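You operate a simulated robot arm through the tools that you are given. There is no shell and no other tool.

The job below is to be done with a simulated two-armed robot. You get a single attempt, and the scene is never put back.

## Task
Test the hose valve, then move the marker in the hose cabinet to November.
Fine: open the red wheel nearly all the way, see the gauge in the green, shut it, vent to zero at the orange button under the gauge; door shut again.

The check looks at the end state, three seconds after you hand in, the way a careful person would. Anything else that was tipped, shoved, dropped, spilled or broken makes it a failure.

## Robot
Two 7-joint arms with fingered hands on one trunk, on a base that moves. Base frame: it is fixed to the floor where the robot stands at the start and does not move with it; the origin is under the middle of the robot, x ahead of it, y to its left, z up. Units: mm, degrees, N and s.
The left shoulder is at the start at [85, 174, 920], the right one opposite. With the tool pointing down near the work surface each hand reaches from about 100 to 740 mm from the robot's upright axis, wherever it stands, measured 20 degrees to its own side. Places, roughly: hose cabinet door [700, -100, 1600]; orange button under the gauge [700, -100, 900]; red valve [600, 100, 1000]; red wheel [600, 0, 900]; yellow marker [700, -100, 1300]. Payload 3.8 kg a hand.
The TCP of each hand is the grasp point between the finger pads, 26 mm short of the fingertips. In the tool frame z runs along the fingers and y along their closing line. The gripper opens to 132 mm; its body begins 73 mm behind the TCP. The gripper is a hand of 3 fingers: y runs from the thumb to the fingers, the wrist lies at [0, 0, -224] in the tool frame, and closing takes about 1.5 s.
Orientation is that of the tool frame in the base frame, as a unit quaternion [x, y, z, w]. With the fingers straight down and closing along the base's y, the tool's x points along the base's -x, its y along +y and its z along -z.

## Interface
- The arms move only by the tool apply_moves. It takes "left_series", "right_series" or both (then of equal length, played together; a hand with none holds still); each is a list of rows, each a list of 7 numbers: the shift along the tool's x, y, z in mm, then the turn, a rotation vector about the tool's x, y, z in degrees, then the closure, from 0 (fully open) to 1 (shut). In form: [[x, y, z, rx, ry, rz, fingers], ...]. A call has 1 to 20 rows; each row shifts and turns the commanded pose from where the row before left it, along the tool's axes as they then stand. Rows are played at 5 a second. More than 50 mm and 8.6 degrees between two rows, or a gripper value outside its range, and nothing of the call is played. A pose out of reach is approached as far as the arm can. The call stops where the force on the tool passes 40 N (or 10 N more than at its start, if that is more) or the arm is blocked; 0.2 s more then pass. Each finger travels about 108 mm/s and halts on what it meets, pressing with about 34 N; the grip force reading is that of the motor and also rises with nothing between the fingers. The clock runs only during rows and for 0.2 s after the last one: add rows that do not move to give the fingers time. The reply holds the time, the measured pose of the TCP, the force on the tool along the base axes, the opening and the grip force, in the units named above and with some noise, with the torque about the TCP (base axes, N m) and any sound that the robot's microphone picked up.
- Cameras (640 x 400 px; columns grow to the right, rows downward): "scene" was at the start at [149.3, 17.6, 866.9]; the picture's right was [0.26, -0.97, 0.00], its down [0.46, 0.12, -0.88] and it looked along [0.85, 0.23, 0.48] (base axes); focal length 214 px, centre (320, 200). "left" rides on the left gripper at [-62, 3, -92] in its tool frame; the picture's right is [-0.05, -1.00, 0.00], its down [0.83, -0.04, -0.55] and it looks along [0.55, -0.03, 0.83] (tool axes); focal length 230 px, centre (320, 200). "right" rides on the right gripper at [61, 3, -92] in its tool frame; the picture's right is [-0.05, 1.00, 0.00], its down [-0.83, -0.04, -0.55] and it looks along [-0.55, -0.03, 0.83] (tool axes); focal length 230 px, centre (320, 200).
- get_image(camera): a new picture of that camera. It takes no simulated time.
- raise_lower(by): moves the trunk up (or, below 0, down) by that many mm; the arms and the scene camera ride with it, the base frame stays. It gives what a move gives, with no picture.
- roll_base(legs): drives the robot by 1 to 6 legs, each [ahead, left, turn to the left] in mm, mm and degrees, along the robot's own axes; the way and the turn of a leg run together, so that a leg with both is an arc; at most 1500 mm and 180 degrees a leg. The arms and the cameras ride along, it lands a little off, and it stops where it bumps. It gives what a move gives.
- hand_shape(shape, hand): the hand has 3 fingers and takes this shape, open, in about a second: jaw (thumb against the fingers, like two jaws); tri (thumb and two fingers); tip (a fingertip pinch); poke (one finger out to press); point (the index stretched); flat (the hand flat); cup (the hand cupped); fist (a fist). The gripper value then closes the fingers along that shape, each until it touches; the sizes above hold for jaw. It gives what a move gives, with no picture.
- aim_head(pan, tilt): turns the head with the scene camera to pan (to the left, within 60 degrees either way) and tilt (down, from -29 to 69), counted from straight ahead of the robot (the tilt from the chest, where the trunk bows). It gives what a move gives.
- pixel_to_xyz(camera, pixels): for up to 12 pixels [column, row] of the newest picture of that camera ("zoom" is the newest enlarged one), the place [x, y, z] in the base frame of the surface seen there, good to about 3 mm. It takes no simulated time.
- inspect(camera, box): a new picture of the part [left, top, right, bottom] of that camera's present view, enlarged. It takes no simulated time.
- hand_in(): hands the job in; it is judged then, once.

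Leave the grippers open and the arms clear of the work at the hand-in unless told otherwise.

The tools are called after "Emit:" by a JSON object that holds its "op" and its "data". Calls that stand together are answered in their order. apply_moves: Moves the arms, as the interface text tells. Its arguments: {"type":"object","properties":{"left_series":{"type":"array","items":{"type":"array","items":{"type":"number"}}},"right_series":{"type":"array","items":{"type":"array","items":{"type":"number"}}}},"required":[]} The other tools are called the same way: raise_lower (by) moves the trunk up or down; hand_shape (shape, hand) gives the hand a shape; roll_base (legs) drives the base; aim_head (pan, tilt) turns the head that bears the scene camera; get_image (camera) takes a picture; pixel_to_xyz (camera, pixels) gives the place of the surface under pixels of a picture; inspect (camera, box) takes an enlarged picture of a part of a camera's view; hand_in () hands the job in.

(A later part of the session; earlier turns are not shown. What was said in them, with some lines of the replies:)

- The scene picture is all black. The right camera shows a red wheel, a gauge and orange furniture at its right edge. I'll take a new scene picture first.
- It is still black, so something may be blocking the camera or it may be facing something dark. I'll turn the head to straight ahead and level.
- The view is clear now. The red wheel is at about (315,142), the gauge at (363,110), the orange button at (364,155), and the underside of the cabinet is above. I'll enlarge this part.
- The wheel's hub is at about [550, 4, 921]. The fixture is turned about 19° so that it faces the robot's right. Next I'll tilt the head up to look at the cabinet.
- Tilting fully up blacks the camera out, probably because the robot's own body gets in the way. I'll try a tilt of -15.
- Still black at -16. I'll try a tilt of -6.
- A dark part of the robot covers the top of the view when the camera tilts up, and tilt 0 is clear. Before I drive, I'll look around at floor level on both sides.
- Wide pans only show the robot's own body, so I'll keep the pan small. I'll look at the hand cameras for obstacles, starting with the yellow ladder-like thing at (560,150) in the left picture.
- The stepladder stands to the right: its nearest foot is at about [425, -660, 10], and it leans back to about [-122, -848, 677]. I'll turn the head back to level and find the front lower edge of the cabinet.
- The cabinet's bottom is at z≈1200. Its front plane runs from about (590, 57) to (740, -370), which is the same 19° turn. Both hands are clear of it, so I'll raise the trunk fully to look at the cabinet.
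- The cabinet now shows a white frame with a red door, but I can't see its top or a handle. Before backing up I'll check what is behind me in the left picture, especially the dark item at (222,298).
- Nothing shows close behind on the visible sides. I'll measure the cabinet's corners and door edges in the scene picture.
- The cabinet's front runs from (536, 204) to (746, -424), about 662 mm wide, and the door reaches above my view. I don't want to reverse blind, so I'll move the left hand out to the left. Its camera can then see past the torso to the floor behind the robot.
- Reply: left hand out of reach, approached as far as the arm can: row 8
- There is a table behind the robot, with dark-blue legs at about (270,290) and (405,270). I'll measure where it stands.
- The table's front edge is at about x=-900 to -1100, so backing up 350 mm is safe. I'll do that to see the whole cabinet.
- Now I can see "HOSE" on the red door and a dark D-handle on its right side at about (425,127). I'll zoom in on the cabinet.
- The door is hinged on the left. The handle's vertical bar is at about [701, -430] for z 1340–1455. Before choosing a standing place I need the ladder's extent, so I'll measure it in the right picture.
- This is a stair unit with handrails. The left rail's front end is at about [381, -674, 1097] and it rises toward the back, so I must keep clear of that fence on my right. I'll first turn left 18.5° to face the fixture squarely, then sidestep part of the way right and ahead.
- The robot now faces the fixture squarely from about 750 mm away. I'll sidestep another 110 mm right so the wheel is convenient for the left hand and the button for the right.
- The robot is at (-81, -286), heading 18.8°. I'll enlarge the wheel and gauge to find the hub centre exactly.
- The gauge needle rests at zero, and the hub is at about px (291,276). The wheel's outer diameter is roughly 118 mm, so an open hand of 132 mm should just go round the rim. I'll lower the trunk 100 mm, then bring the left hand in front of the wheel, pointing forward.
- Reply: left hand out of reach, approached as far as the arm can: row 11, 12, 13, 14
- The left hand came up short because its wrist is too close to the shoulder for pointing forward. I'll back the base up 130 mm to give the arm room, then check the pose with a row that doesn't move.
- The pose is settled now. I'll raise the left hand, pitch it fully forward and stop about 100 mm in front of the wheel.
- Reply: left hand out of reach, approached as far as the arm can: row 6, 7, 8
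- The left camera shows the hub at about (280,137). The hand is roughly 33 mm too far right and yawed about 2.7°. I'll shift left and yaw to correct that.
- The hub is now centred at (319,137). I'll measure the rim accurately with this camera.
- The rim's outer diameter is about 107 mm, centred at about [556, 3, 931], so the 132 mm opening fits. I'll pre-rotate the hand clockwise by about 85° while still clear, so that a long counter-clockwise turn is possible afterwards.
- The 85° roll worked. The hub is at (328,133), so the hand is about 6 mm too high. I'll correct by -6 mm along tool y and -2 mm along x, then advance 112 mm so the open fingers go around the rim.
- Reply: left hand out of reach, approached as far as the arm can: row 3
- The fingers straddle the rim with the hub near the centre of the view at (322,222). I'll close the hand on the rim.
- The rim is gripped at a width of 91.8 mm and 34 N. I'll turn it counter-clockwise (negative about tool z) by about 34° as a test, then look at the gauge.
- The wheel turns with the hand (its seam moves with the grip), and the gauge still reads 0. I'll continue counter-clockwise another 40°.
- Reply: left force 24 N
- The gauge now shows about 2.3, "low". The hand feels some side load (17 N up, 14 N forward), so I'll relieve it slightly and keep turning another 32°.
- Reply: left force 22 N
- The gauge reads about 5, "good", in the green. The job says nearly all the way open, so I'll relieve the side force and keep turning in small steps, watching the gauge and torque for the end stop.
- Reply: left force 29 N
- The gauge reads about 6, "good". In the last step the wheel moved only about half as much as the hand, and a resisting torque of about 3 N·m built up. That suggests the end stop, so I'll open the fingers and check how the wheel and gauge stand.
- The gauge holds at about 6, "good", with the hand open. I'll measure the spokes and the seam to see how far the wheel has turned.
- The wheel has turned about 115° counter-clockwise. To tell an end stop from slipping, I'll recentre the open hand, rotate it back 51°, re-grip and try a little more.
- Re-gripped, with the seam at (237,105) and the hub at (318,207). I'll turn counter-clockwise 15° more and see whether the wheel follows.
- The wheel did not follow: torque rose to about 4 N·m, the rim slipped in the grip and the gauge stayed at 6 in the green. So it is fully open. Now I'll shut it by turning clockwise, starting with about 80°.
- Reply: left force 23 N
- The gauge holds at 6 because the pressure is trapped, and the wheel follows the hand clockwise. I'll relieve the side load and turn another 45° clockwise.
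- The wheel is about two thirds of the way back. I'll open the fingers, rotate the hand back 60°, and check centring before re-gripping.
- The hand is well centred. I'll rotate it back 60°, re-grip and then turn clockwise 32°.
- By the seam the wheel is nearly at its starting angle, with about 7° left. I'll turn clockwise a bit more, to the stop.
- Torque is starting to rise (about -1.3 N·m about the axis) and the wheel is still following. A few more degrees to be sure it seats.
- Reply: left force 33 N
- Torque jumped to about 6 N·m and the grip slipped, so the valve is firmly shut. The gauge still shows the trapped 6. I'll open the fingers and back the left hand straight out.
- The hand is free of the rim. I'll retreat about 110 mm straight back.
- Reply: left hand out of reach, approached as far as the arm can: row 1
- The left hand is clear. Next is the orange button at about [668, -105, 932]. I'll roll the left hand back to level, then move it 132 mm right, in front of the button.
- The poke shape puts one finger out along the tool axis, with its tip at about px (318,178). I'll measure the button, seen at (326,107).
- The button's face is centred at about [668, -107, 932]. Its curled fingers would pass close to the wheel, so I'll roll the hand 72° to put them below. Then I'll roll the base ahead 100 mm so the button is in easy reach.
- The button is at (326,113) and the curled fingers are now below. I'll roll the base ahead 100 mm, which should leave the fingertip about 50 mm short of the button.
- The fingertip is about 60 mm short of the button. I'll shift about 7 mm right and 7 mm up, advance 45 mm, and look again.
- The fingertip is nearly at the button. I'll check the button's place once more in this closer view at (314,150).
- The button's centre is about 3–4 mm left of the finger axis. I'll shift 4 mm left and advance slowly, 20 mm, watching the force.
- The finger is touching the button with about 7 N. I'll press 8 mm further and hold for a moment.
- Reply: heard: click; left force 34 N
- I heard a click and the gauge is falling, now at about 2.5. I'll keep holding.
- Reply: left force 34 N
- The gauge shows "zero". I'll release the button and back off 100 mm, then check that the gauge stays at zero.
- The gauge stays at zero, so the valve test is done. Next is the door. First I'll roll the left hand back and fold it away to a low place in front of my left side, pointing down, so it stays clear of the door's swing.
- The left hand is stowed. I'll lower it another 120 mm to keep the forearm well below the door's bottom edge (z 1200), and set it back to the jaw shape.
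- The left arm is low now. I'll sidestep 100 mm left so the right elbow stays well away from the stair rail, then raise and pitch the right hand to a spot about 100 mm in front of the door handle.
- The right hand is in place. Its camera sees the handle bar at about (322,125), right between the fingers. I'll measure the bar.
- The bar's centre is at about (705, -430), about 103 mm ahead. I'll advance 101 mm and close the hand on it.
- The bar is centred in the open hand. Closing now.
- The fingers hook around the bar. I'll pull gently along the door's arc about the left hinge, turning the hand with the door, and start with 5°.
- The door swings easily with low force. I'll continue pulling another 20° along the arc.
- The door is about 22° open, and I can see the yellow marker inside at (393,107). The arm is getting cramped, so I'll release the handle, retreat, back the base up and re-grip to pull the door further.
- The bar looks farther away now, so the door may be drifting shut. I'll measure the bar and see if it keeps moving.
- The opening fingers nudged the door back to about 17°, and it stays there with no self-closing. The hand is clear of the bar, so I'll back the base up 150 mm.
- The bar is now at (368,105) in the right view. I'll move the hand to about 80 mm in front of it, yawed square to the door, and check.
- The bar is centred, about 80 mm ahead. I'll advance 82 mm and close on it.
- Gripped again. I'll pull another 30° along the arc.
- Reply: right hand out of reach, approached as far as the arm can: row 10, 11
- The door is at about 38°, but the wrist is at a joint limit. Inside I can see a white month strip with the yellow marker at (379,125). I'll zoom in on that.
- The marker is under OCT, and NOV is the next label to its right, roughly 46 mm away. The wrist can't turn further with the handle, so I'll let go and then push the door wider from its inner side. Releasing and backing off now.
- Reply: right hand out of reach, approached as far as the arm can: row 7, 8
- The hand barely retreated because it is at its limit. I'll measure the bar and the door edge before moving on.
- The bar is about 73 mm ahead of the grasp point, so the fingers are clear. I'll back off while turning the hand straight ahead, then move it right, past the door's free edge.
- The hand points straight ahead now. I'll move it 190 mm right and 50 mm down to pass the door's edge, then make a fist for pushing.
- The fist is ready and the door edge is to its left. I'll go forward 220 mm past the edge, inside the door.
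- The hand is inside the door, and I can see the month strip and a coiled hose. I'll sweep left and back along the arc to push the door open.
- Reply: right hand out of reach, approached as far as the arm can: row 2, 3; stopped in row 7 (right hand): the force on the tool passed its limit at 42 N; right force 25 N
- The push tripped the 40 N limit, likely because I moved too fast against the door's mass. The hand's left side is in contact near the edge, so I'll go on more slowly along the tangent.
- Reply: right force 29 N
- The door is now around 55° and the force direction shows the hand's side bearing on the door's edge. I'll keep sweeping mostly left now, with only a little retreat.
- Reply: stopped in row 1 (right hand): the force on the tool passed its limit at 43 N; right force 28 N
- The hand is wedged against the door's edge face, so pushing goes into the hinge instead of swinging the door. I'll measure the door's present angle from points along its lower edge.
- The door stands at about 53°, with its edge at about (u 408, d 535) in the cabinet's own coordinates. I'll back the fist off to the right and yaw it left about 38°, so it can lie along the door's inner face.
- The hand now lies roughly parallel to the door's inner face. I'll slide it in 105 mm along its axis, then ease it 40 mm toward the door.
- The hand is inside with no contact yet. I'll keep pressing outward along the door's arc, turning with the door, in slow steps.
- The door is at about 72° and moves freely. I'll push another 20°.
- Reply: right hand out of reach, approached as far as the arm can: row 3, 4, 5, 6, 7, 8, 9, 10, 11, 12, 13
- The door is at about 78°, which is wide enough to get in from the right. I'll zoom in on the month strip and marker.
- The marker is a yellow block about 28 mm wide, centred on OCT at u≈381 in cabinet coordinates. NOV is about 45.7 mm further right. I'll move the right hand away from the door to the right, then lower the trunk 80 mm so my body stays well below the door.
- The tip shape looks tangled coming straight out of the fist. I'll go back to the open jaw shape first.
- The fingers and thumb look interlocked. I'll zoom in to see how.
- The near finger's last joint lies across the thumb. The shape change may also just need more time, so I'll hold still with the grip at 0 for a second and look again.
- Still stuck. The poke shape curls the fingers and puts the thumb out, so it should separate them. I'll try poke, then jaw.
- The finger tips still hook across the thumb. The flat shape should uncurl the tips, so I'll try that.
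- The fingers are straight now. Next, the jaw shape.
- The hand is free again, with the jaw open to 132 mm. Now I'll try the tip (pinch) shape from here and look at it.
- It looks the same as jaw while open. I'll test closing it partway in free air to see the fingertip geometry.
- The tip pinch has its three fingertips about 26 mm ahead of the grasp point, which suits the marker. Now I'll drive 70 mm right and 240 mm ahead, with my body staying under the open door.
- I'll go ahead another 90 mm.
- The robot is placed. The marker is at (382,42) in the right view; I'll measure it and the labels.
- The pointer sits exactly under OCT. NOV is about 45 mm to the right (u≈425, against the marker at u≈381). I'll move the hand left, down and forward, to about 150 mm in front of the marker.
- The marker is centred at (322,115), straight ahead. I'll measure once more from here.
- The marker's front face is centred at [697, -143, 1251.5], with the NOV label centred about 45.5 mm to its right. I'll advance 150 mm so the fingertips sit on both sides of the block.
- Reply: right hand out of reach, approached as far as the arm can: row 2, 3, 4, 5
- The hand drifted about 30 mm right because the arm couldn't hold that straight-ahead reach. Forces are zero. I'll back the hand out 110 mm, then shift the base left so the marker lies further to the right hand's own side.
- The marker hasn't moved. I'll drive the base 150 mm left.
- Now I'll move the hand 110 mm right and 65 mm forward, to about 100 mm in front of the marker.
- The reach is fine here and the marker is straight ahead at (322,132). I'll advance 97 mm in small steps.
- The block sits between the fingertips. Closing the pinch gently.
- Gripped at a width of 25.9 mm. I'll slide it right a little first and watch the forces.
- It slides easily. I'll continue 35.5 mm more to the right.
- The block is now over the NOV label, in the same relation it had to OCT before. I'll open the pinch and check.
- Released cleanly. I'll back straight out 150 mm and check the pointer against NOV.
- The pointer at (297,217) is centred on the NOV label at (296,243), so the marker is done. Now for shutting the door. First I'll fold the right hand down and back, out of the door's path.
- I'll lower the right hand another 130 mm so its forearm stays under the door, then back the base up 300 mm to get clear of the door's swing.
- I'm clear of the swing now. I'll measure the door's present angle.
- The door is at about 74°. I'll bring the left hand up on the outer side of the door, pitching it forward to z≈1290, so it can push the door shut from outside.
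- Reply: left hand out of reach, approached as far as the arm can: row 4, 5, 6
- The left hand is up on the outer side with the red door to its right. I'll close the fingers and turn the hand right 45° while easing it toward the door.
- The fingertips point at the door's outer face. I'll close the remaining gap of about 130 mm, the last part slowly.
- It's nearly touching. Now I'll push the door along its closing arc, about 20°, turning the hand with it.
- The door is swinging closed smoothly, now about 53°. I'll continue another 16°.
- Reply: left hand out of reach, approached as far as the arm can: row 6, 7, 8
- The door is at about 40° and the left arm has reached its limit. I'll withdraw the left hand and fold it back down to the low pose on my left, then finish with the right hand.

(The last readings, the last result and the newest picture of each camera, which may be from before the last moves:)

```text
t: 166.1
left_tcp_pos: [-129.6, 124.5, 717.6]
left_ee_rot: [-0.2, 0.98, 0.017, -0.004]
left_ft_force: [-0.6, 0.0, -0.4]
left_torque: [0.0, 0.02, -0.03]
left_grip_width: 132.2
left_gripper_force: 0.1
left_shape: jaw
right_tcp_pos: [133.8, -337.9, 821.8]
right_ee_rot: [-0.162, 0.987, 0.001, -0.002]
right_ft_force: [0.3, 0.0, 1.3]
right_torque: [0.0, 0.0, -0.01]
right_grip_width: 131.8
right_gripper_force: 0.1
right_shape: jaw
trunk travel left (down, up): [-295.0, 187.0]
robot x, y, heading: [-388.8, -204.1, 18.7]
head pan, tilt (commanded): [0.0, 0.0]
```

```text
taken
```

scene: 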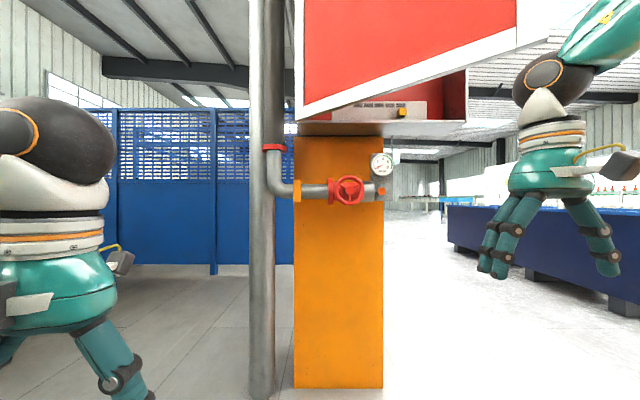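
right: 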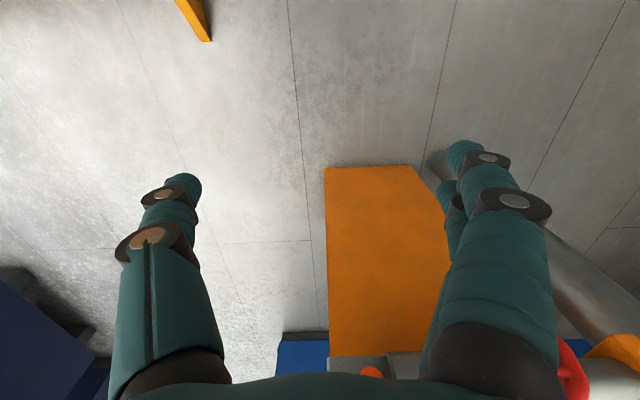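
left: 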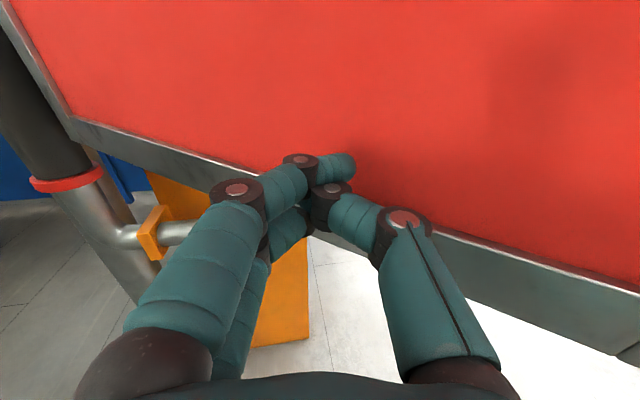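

The left hand is folded. Now I'll raise the right hand on the door's outer side, pitching it forward at about (u 440, d 500), z≈1290.

Emit:
{"op": "apply_moves", "data": {"right_series": [[-4.2, -4.1, -36, 0, -6.92, 0, 0], [-8.5, -4.1, -35.2, 0, -6.92, 0, 0], [-12.7, -4.1, -34, 0, -6.92, 0, 0], [-16.7, -4.1, -32.2, 0, -6.92, 0, 0], [-20.4, -4.1, -29.9, 0, -6.92, 0, 0], [-23.9, -4.1, -27.2, 0, -6.92, 0, 0], [-27, -4.1, -24.2, 0, -6.92, 0, 0], [-29.7, -4.1, -20.8, 0, -6.92, 0, 0], [-32, -4.1, -16.9, 0, -6.92, 0, 0.3], [-33.9, -4.1, -13, 0, -6.92, 0, 0.6], [-35.2, -4.1, -8.9, 0, -6.92, 0, 0.8], [-35.9, -4.1, -4.5, 0, -6.92, 0, 1], [-36.2, -4.1, -0.2, 0, -6.92, 0, 1]]}}

Emit:
{"op": "get_image", "data": {"camera": "right"}}

Emit:
{"op": "get_image", "data": {"camera": "scene"}}

```text
t: 168.8
left_tcp_pos: [-128.7, 124.4, 716.8]
left_ee_rot: [-0.201, 0.979, 0.018, -0.005]
left_ft_force: [-0.1, 0.5, 0.1]
left_torque: [0.01, 0.02, 0.0]
left_grip_width: 131.9
left_gripper_force: 0.0
left_shape: jaw
right_tcp_pos: [204.7, -369.6, 1288.8]
right_ee_rot: [-0.113, 0.699, 0.115, 0.697]
right_ft_force: [-0.1, -0.2, -0.5]
right_torque: [0.01, 0.04, -0.01]
right_grip_width: 0.1
right_gripper_force: 34.4
right_shape: jaw
trunk travel left (down, up): [-295.0, 187.0]
robot x, y, heading: [-391.0, -203.2, 18.8]
head pan, tilt (commanded): [0.0, 0.0]
```

```text
taken
```

right: 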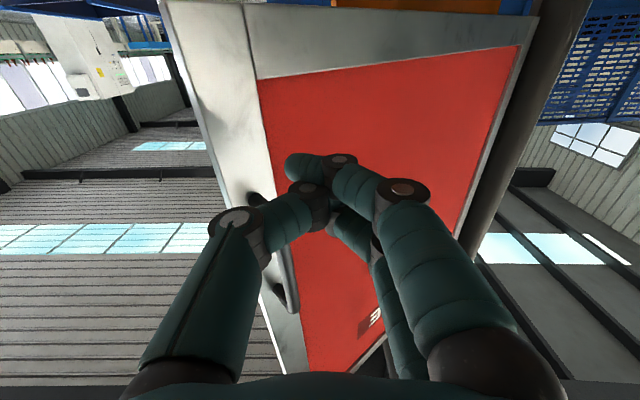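

```text
taken
```

scene: 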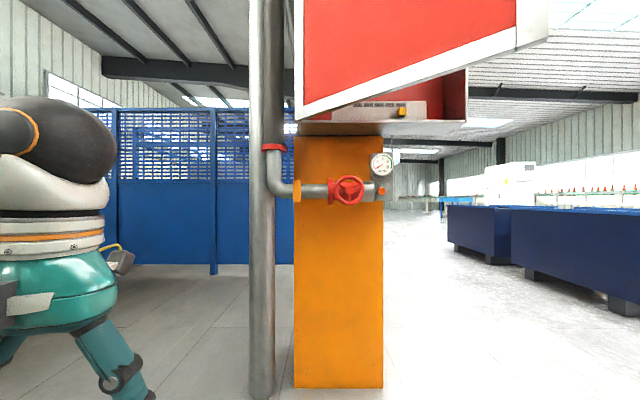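

The right hand faces the door's outer face, just below the handle. I'll lower it 20 mm to clear the handle and push straight forward slowly.

Emit:
{"op": "apply_moves", "data": {"right_series": [[20, 0, 10, 0, 0, 0, 1], [0, 0, 30, 0, 0, 0, 1], [0, 0, 30, 0, 0, 0, 1], [0, 0, 15, 0, 0, 0, 1], [0, 0, 13, 0, 0, 0, 1], [0, 0, 13, 0, 0, 0, 1], [0, 0, 15, 0, 0, 0, 1], [0, 0, 15, 0, 0, 0, 1], [0, 0, 15, 0, 0, 0, 1], [0, 0, 15, 0, 0, 0, 1], [0, 0, 15, 0, 0, 0, 1], [0, 0, 15, 0, 0, 0, 1], [0, 0, 15, 0, 0, 0, 1], [0, 0, 15, 0, 0, 0, 1], [0, 0, 15, 0, 0, 0, 1], [0, 0, 15, 0, 0, 0, 1]]}}

Emit:
{"op": "get_image", "data": {"camera": "right"}}

Emit:
{"op": "get_image", "data": {"camera": "scene"}}

```text
t: 172.2
left_tcp_pos: [-128.5, 123.3, 716.4]
left_ee_rot: [-0.201, 0.979, 0.019, -0.005]
left_ft_force: [0.0, -0.2, 0.2]
left_torque: [-0.02, 0.0, 0.01]
left_grip_width: 132.0
left_gripper_force: 0.1
left_shape: jaw
right_tcp_pos: [452.4, -288.0, 1267.9]
right_ee_rot: [-0.114, 0.699, 0.115, 0.697]
right_ft_force: [-0.3, 0.3, -0.4]
right_torque: [0.0, 0.0, 0.0]
right_grip_width: 0.0
right_gripper_force: 33.7
right_shape: jaw
trunk travel left (down, up): [-295.0, 187.0]
robot x, y, heading: [-389.4, -203.0, 18.6]
head pan, tilt (commanded): [0.0, 0.0]
```

```text
taken
```

right: 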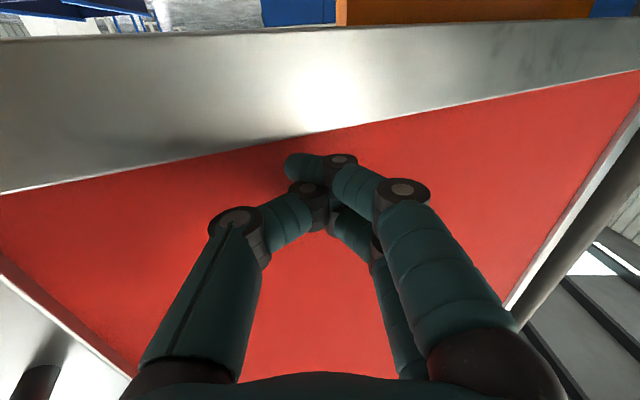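

```text
taken
```

scene: 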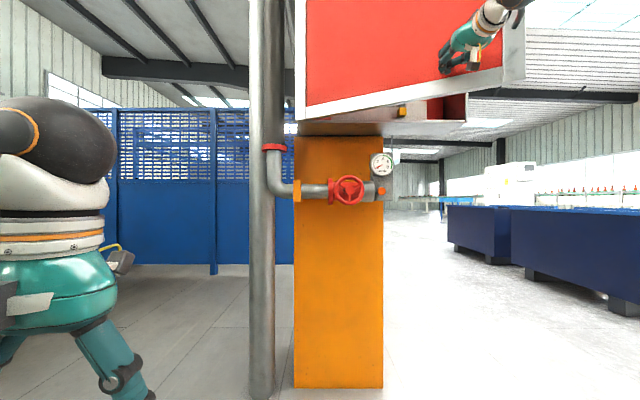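

The door is at about 22° and moving easily. I'll continue pushing forward.

Emit:
{"op": "apply_moves", "data": {"right_series": [[0, 0, 15, 0, 0, 0, 1], [0, 0, 15, 0, 0, 0, 1], [0, 0, 15, 0, 0, 0, 1], [0, 0, 15, 0, 0, 0, 1], [0, 0, 15, 0, 0, 0, 1], [0, 0, 15, 0, 0, 0, 1]]}}

Emit:
{"op": "get_image", "data": {"camera": "scene"}}

```text
t: 173.7
left_tcp_pos: [-128.8, 123.8, 716.3]
left_ee_rot: [-0.201, 0.979, 0.019, -0.004]
left_ft_force: [0.5, -0.9, 0.6]
left_torque: [-0.01, 0.0, 0.03]
left_grip_width: 131.8
left_gripper_force: 0.0
left_shape: jaw
right_tcp_pos: [472.8, -280.5, 1268.7]
right_ee_rot: [-0.114, 0.699, 0.115, 0.697]
right_ft_force: [0.2, 1.0, -0.3]
right_torque: [0.0, -0.01, -0.01]
right_grip_width: 0.0
right_gripper_force: 33.8
right_shape: jaw
right hand out of reach, approached as far as the arm can: row 2, 3, 4, 5, 6
trunk travel left (down, up): [-295.0, 187.0]
robot x, y, heading: [-390.2, -200.4, 18.6]
head pan, tilt (commanded): [0.0, 0.0]
```

```text
taken
```

scene: 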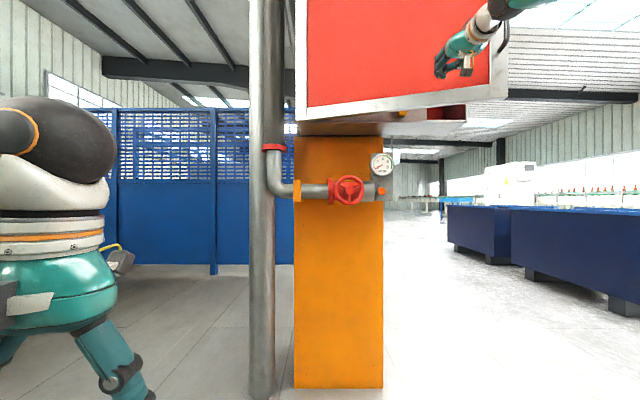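

The arm is at its reach limit with the door at about 16°. I'll retract the hand 240 mm, drive the base ahead 260 mm, then finish pushing.

Emit:
{"op": "apply_moves", "data": {"right_series": [[0, 0, -40, 0, 0, 0, 1], [0, 0, -40, 0, 0, 0, 1], [0, 0, -40, 0, 0, 0, 1], [0, 0, -40, 0, 0, 0, 1], [0, 0, -40, 0, 0, 0, 1], [0, 0, -40, 0, 0, 0, 1]]}}

Emit:
{"op": "roll_base", "data": {"legs": [[260, 0, 0]]}}

Emit:
{"op": "get_image", "data": {"camera": "right"}}

Emit:
{"op": "get_image", "data": {"camera": "scene"}}

```text
t: 175.1
left_tcp_pos: [-128.1, 124.4, 717.5]
left_ee_rot: [-0.2, 0.98, 0.018, -0.004]
left_ft_force: [0.0, -0.9, 0.0]
left_torque: [0.0, 0.0, 0.04]
left_grip_width: 131.9
left_gripper_force: 0.1
left_shape: jaw
right_tcp_pos: [246.7, -357.7, 1270.7]
right_ee_rot: [-0.114, 0.699, 0.115, 0.696]
right_ft_force: [-0.2, -0.5, -0.5]
right_torque: [-0.04, 0.02, 0.0]
right_grip_width: 0.0
right_gripper_force: 34.5
right_shape: jaw
trunk travel left (down, up): [-295.0, 187.0]
robot x, y, heading: [-388.9, -203.1, 19.0]
head pan, tilt (commanded): [0.0, 0.0]
```

```text
t: 176.9
left_tcp_pos: [116.7, 205.8, 716.6]
left_ee_rot: [-0.199, 0.98, 0.019, -0.004]
left_ft_force: [-0.3, -0.1, -0.1]
left_torque: [-0.01, 0.02, -0.03]
left_grip_width: 132.0
left_gripper_force: 0.1
left_shape: jaw
right_tcp_pos: [491.5, -275.4, 1270.4]
right_ee_rot: [-0.114, 0.699, 0.114, 0.697]
right_ft_force: [0.0, 0.9, 0.4]
right_torque: [0.0, -0.04, 0.0]
right_grip_width: 0.1
right_gripper_force: 34.2
right_shape: jaw
trunk travel left (down, up): [-295.0, 187.0]
robot x, y, heading: [-142.8, -116.8, 18.6]
head pan, tilt (commanded): [0.0, 0.0]
```

```text
taken
```

right: 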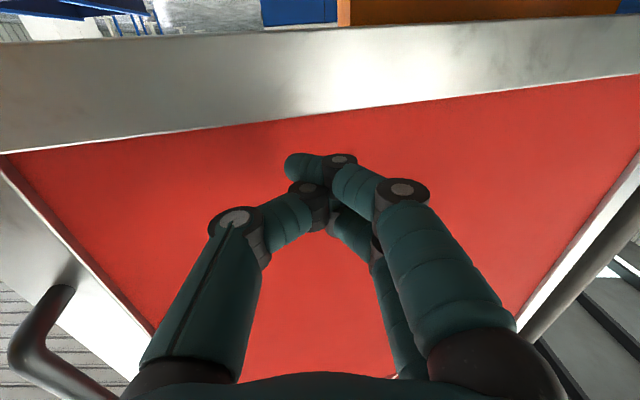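

```text
taken
```

scene: 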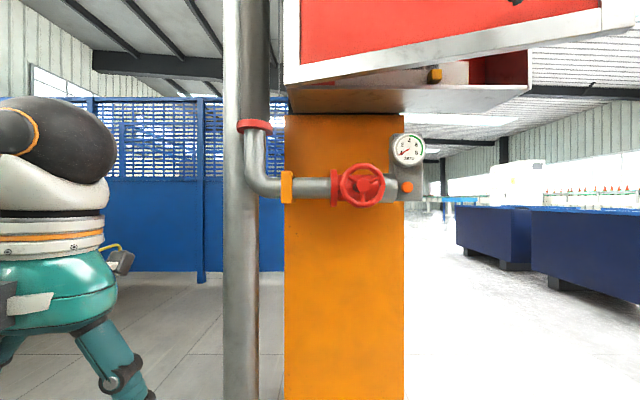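

The hand is about 45 mm from the door's outer face. I'll push forward slowly.

Emit:
{"op": "apply_moves", "data": {"right_series": [[0, 0, 14, 0, 0, 0, 1], [0, 0, 14, 0, 0, 0, 1], [0, 0, 13, 0, 0, 0, 1], [0, 0, 13, 0, 0, 0, 1], [0, 0, 13, 0, 0, 0, 1], [0, 0, 13, 0, 0, 0, 1], [0, 0, 12, 0, 0, 0, 1], [0, 0, 12, 0, 0, 0, 1], [0, 0, 12, 0, 0, 0, 1], [0, 0, 0, 0, 0, 0, 1]]}}

Emit:
{"op": "get_image", "data": {"camera": "scene"}}

Emit:
{"op": "get_image", "data": {"camera": "right"}}

```text
t: 179.1
left_tcp_pos: [115.5, 206.6, 716.0]
left_ee_rot: [-0.199, 0.98, 0.019, -0.004]
left_ft_force: [-0.7, 0.2, 0.1]
left_torque: [-0.01, 0.02, 0.0]
left_grip_width: 131.9
left_gripper_force: 0.1
left_shape: jaw
right_tcp_pos: [600.4, -238.8, 1271.7]
right_ee_rot: [-0.114, 0.699, 0.115, 0.696]
right_ft_force: [-1.4, 0.4, 0.8]
right_torque: [0.0, -0.01, 0.04]
right_grip_width: 0.1
right_gripper_force: 34.0
right_shape: jaw
trunk travel left (down, up): [-295.0, 187.0]
robot x, y, heading: [-142.8, -122.6, 18.7]
head pan, tilt (commanded): [0.0, 0.0]
```

```text
taken
```

scene: 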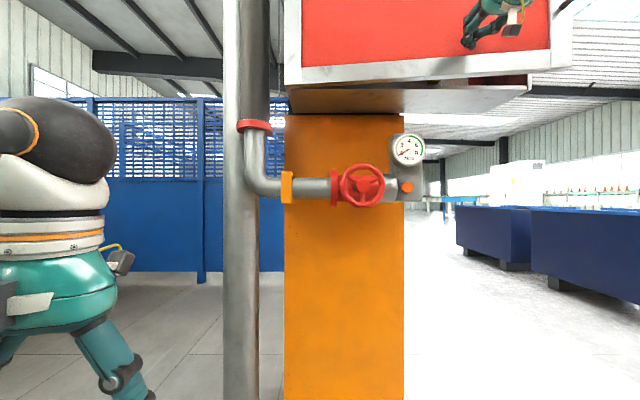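

```text
taken
```

right: 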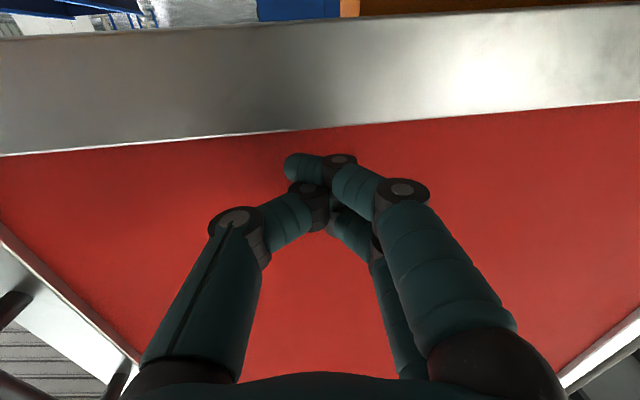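

The door is at about 7°. I'll continue in 6 mm steps until it seats.

Emit:
{"op": "apply_moves", "data": {"right_series": [[0, 0, 8, 0, 0, 0, 1], [0, 0, 8, 0, 0, 0, 1], [0, 0, 7, 0, 0, 0, 1], [0, 0, 7, 0, 0, 0, 1], [0, 0, 6, 0, 0, 0, 1], [0, 0, 6, 0, 0, 0, 1], [0, 0, 5, 0, 0, 0, 1], [0, 0, 0, 0, 0, 0, 1]]}}

Emit:
{"op": "get_image", "data": {"camera": "scene"}}

```text
t: 180.9
left_tcp_pos: [115.9, 207.2, 716.9]
left_ee_rot: [-0.199, 0.98, 0.02, -0.003]
left_ft_force: [0.2, -0.4, -2.0]
left_torque: [0.01, 0.0, -0.01]
left_grip_width: 131.9
left_gripper_force: 0.1
left_shape: jaw
right_tcp_pos: [645.0, -223.1, 1269.8]
right_ee_rot: [-0.113, 0.699, 0.114, 0.696]
right_ft_force: [-0.3, 0.6, 0.4]
right_torque: [0.0, 0.0, -0.03]
right_grip_width: 0.0
right_gripper_force: 34.2
right_shape: jaw
trunk travel left (down, up): [-295.0, 187.0]
robot x, y, heading: [-144.6, -119.9, 18.6]
head pan, tilt (commanded): [0.0, 0.0]
```

```text
taken
```

scene: 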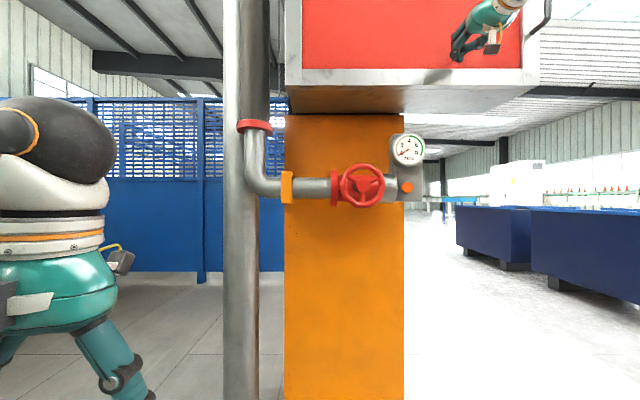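

The door is nearly shut. I'll push in 3 mm steps and watch for the force of the stop.

Emit:
{"op": "apply_moves", "data": {"right_series": [[0, 0, 4, 0, 0, 0, 1], [0, 0, 4, 0, 0, 0, 1], [0, 0, 4, 0, 0, 0, 1], [0, 0, 3, 0, 0, 0, 1], [0, 0, 3, 0, 0, 0, 1], [0, 0, 3, 0, 0, 0, 1], [0, 0, 3, 0, 0, 0, 1], [0, 0, 0, 0, 0, 0, 1], [0, 0, 0, 0, 0, 0, 1]]}}

Emit:
{"op": "inspect", "data": {"camera": "scene", "box": [270, 0, 570, 120]}}

```text
t: 182.9
left_tcp_pos: [112.9, 204.9, 717.7]
left_ee_rot: [-0.2, 0.98, 0.019, -0.003]
left_ft_force: [0.0, 0.2, 0.8]
left_torque: [0.01, 0.0, 0.01]
left_grip_width: 131.9
left_gripper_force: 0.0
left_shape: jaw
right_tcp_pos: [664.6, -219.3, 1272.5]
right_ee_rot: [-0.112, 0.699, 0.115, 0.697]
right_ft_force: [-29.3, -9.2, -9.6]
right_torque: [-0.11, 0.14, 0.03]
right_grip_width: 0.1
right_gripper_force: 34.1
right_shape: jaw
trunk travel left (down, up): [-295.0, 187.0]
robot x, y, heading: [-143.3, -117.1, 18.1]
head pan, tilt (commanded): [0.0, 0.0]
```

```text
2.13 times, centred on (420, 60) of scene
```

zoom: 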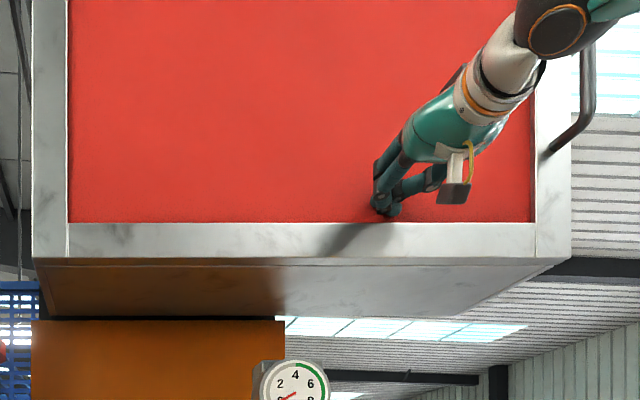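

The door is firmly shut: a 31 N stop and flush with the box. I'll retreat the right hand straight back.

Emit:
{"op": "apply_moves", "data": {"right_series": [[0, 0, -10, 0, 0, 0, 1], [0, 0, -25, 0, 0, 0, 1], [0, 0, -35, 0, 0, 0, 1], [0, 0, -40, 0, 0, 0, 1], [0, 0, 0, 0, 0, 0, 0.7], [0, 0, 0, 0, 0, 0, 0.3], [0, 0, 0, 0, 0, 0, 0], [0, 0, 0, 0, 0, 0, 0]]}}

Emit:
{"op": "inspect", "data": {"camera": "scene", "box": [270, 0, 570, 220]}}

Emit:
{"op": "pixel_to_xyz", "data": {"camera": "scene", "pixels": [[295, 75], [400, 76], [500, 76], [530, 76], [400, 40], [330, 40], [500, 60]]}}

```text
t: 184.7
left_tcp_pos: [115.5, 206.0, 717.4]
left_ee_rot: [-0.199, 0.98, 0.019, -0.004]
left_ft_force: [0.1, 0.3, 0.5]
left_torque: [0.0, 0.03, 0.03]
left_grip_width: 132.0
left_gripper_force: 0.1
left_shape: jaw
right_tcp_pos: [563.8, -250.9, 1269.4]
right_ee_rot: [-0.113, 0.699, 0.114, 0.697]
right_ft_force: [0.6, 0.5, 0.2]
right_torque: [-0.02, 0.03, 0.03]
right_grip_width: 131.6
right_gripper_force: 0.2
right_shape: jaw
trunk travel left (down, up): [-295.0, 187.0]
robot x, y, heading: [-141.8, -117.9, 18.9]
head pan, tilt (commanded): [0.0, 0.0]
```

```text
1.82 times, centred on (420, 110) of scene
```

zoom: 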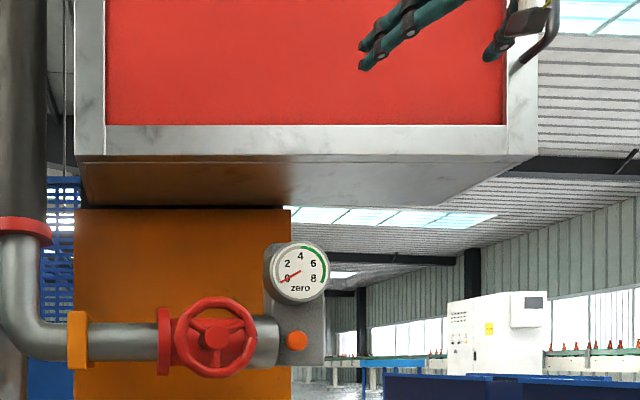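

```text
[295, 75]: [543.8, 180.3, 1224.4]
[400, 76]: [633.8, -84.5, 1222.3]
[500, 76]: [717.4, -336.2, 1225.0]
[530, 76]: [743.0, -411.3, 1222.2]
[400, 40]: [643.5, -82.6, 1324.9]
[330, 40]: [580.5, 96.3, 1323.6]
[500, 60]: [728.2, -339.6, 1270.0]
```

The door measures flush (d≈0 along its whole width), the gauge reads zero and the valve is shut. I'll back the base up 250 mm to get the arms clear, then fold the right hand down.

Emit:
{"op": "roll_base", "data": {"legs": [[-250, 0, 0]]}}

Emit:
{"op": "apply_moves", "data": {"right_series": [[25, 3.3, -11.3, 0, 7.5, 0, 0], [26.3, 3.3, -7.9, 0, 7.5, 0, 0], [27.1, 3.3, -4.4, 0, 7.5, 0, 0], [27.4, 3.3, -0.9, 0, 7.5, 0, 0], [27.3, 3.3, 2.7, 0, 7.5, 0, 0], [26.7, 3.3, 6.3, 0, 7.5, 0, 0], [25.7, 3.3, 9.7, 0, 7.5, 0, 0], [24.2, 3.3, 13, 0, 7.5, 0, 0], [22.3, 3.3, 16, 0, 7.5, 0, 0], [20, 3.3, 18.8, 0, 7.5, 0, 0], [17.4, 3.3, 21.2, 0, 7.5, 0, 0], [14.5, 3.3, 23.3, 0, 7.5, 0, 0]]}}

Emit:
{"op": "get_image", "data": {"camera": "scene"}}

Emit:
{"op": "inspect", "data": {"camera": "scene", "box": [250, 0, 490, 220]}}

```text
t: 186.5
left_tcp_pos: [-119.0, 126.8, 716.3]
left_ee_rot: [-0.199, 0.98, 0.019, -0.004]
left_ft_force: [0.1, 0.6, 0.3]
left_torque: [0.01, 0.0, -0.01]
left_grip_width: 131.6
left_gripper_force: 0.1
left_shape: jaw
right_tcp_pos: [329.3, -330.9, 1270.0]
right_ee_rot: [-0.112, 0.699, 0.113, 0.697]
right_ft_force: [-0.5, -0.9, 0.2]
right_torque: [0.03, -0.01, 0.0]
right_grip_width: 131.8
right_gripper_force: 0.2
right_shape: jaw
trunk travel left (down, up): [-295.0, 187.0]
robot x, y, heading: [-380.5, -200.1, 19.0]
head pan, tilt (commanded): [0.0, 0.0]
```

```text
t: 189.1
left_tcp_pos: [-118.5, 126.8, 717.3]
left_ee_rot: [-0.199, 0.98, 0.019, -0.004]
left_ft_force: [0.2, -1.3, -0.1]
left_torque: [-0.01, 0.02, 0.01]
left_grip_width: 131.9
left_gripper_force: 0.1
left_shape: jaw
right_tcp_pos: [188.6, -337.4, 968.6]
right_ee_rot: [-0.16, 0.987, 0.0, -0.003]
right_ft_force: [-0.3, -0.5, -0.1]
right_torque: [0.0, -0.03, -0.02]
right_grip_width: 131.8
right_gripper_force: 0.0
right_shape: jaw
trunk travel left (down, up): [-295.0, 187.0]
robot x, y, heading: [-376.2, -198.3, 18.1]
head pan, tilt (commanded): [0.0, 0.0]
```

```text
taken
```

scene: 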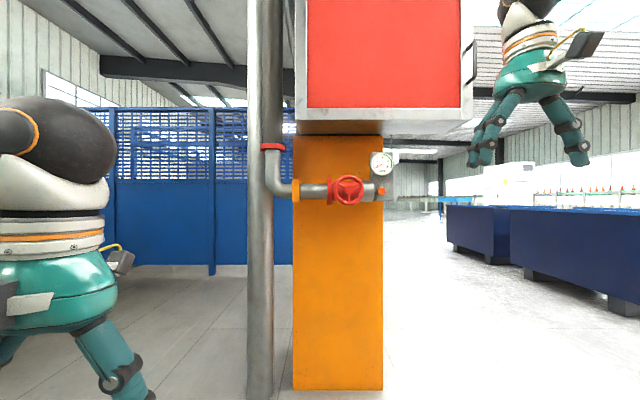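

```text
1.82 times, centred on (370, 110) of scene
```

zoom: 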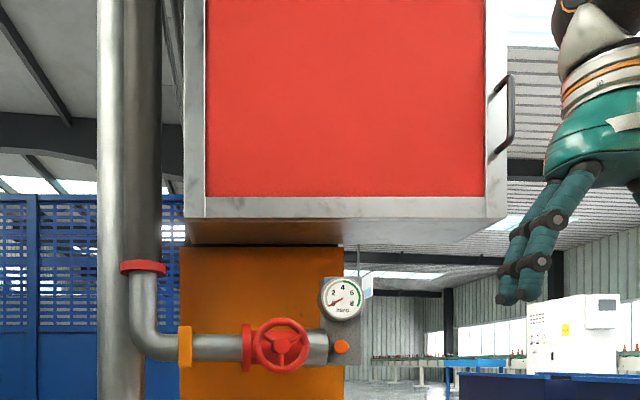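

The door is shut and the arms are clear. One last close look at the gauge and wheel before handing in.

Emit:
{"op": "inspect", "data": {"camera": "scene", "box": [320, 140, 400, 215]}}

Emit:
{"op": "get_image", "data": {"camera": "right"}}

```text
5.33 times, centred on (360, 178) of scene
```

zoom: 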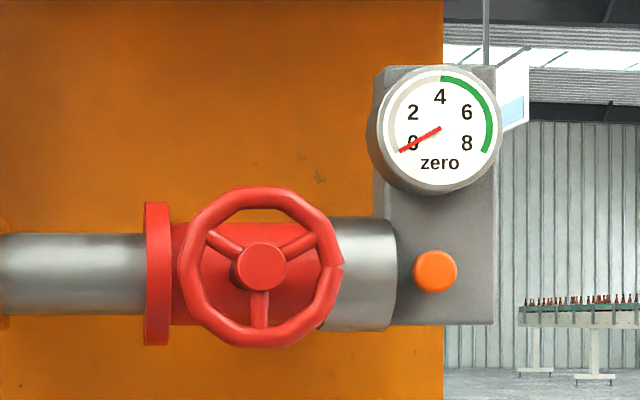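

```text
taken
```

right: 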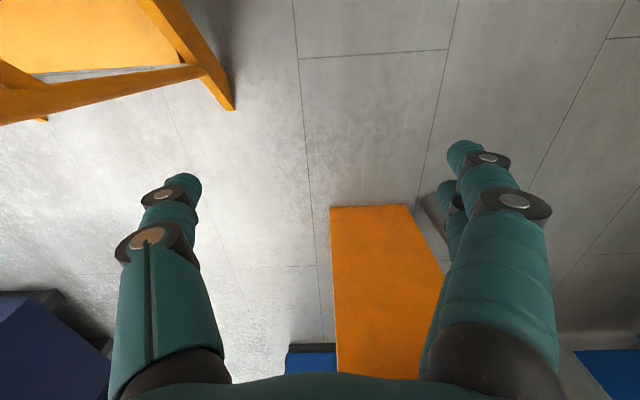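

The gauge reads "zero", the wheel's spokes and seam are back at their starting angle (shut), and the button is out. The door is shut, the marker is at NOV, both grippers are open and the arms are clear, so I'm handing in.

Emit:
{"op": "hand_in", "data": {}}

```text
The job is handed in.
```

The valve is tested and shut, the marker is on November, and the cabinet door is closed. I've handed the job in but haven't seen a verdict.

- **Valve test:** I opened the red wheel about 115° to its stop, so all the way rather than nearly. The gauge read about 6, in the green ("good").
- **Shut and vent:** I turned the wheel back until it seated. Then I held the orange button until the gauge dropped to zero; it still read zero in the last picture.
- **Marker:** I slid the yellow marker from OCT to NOV. In the last close picture its pointer was centred on the NOV label.
- **Door:** It is shut and measures flush along its width.

I saw nothing tipped, dropped or shoved, and kept clear of the stairs and the table. Both grippers are open, and the arms and base are back from the cabinet.
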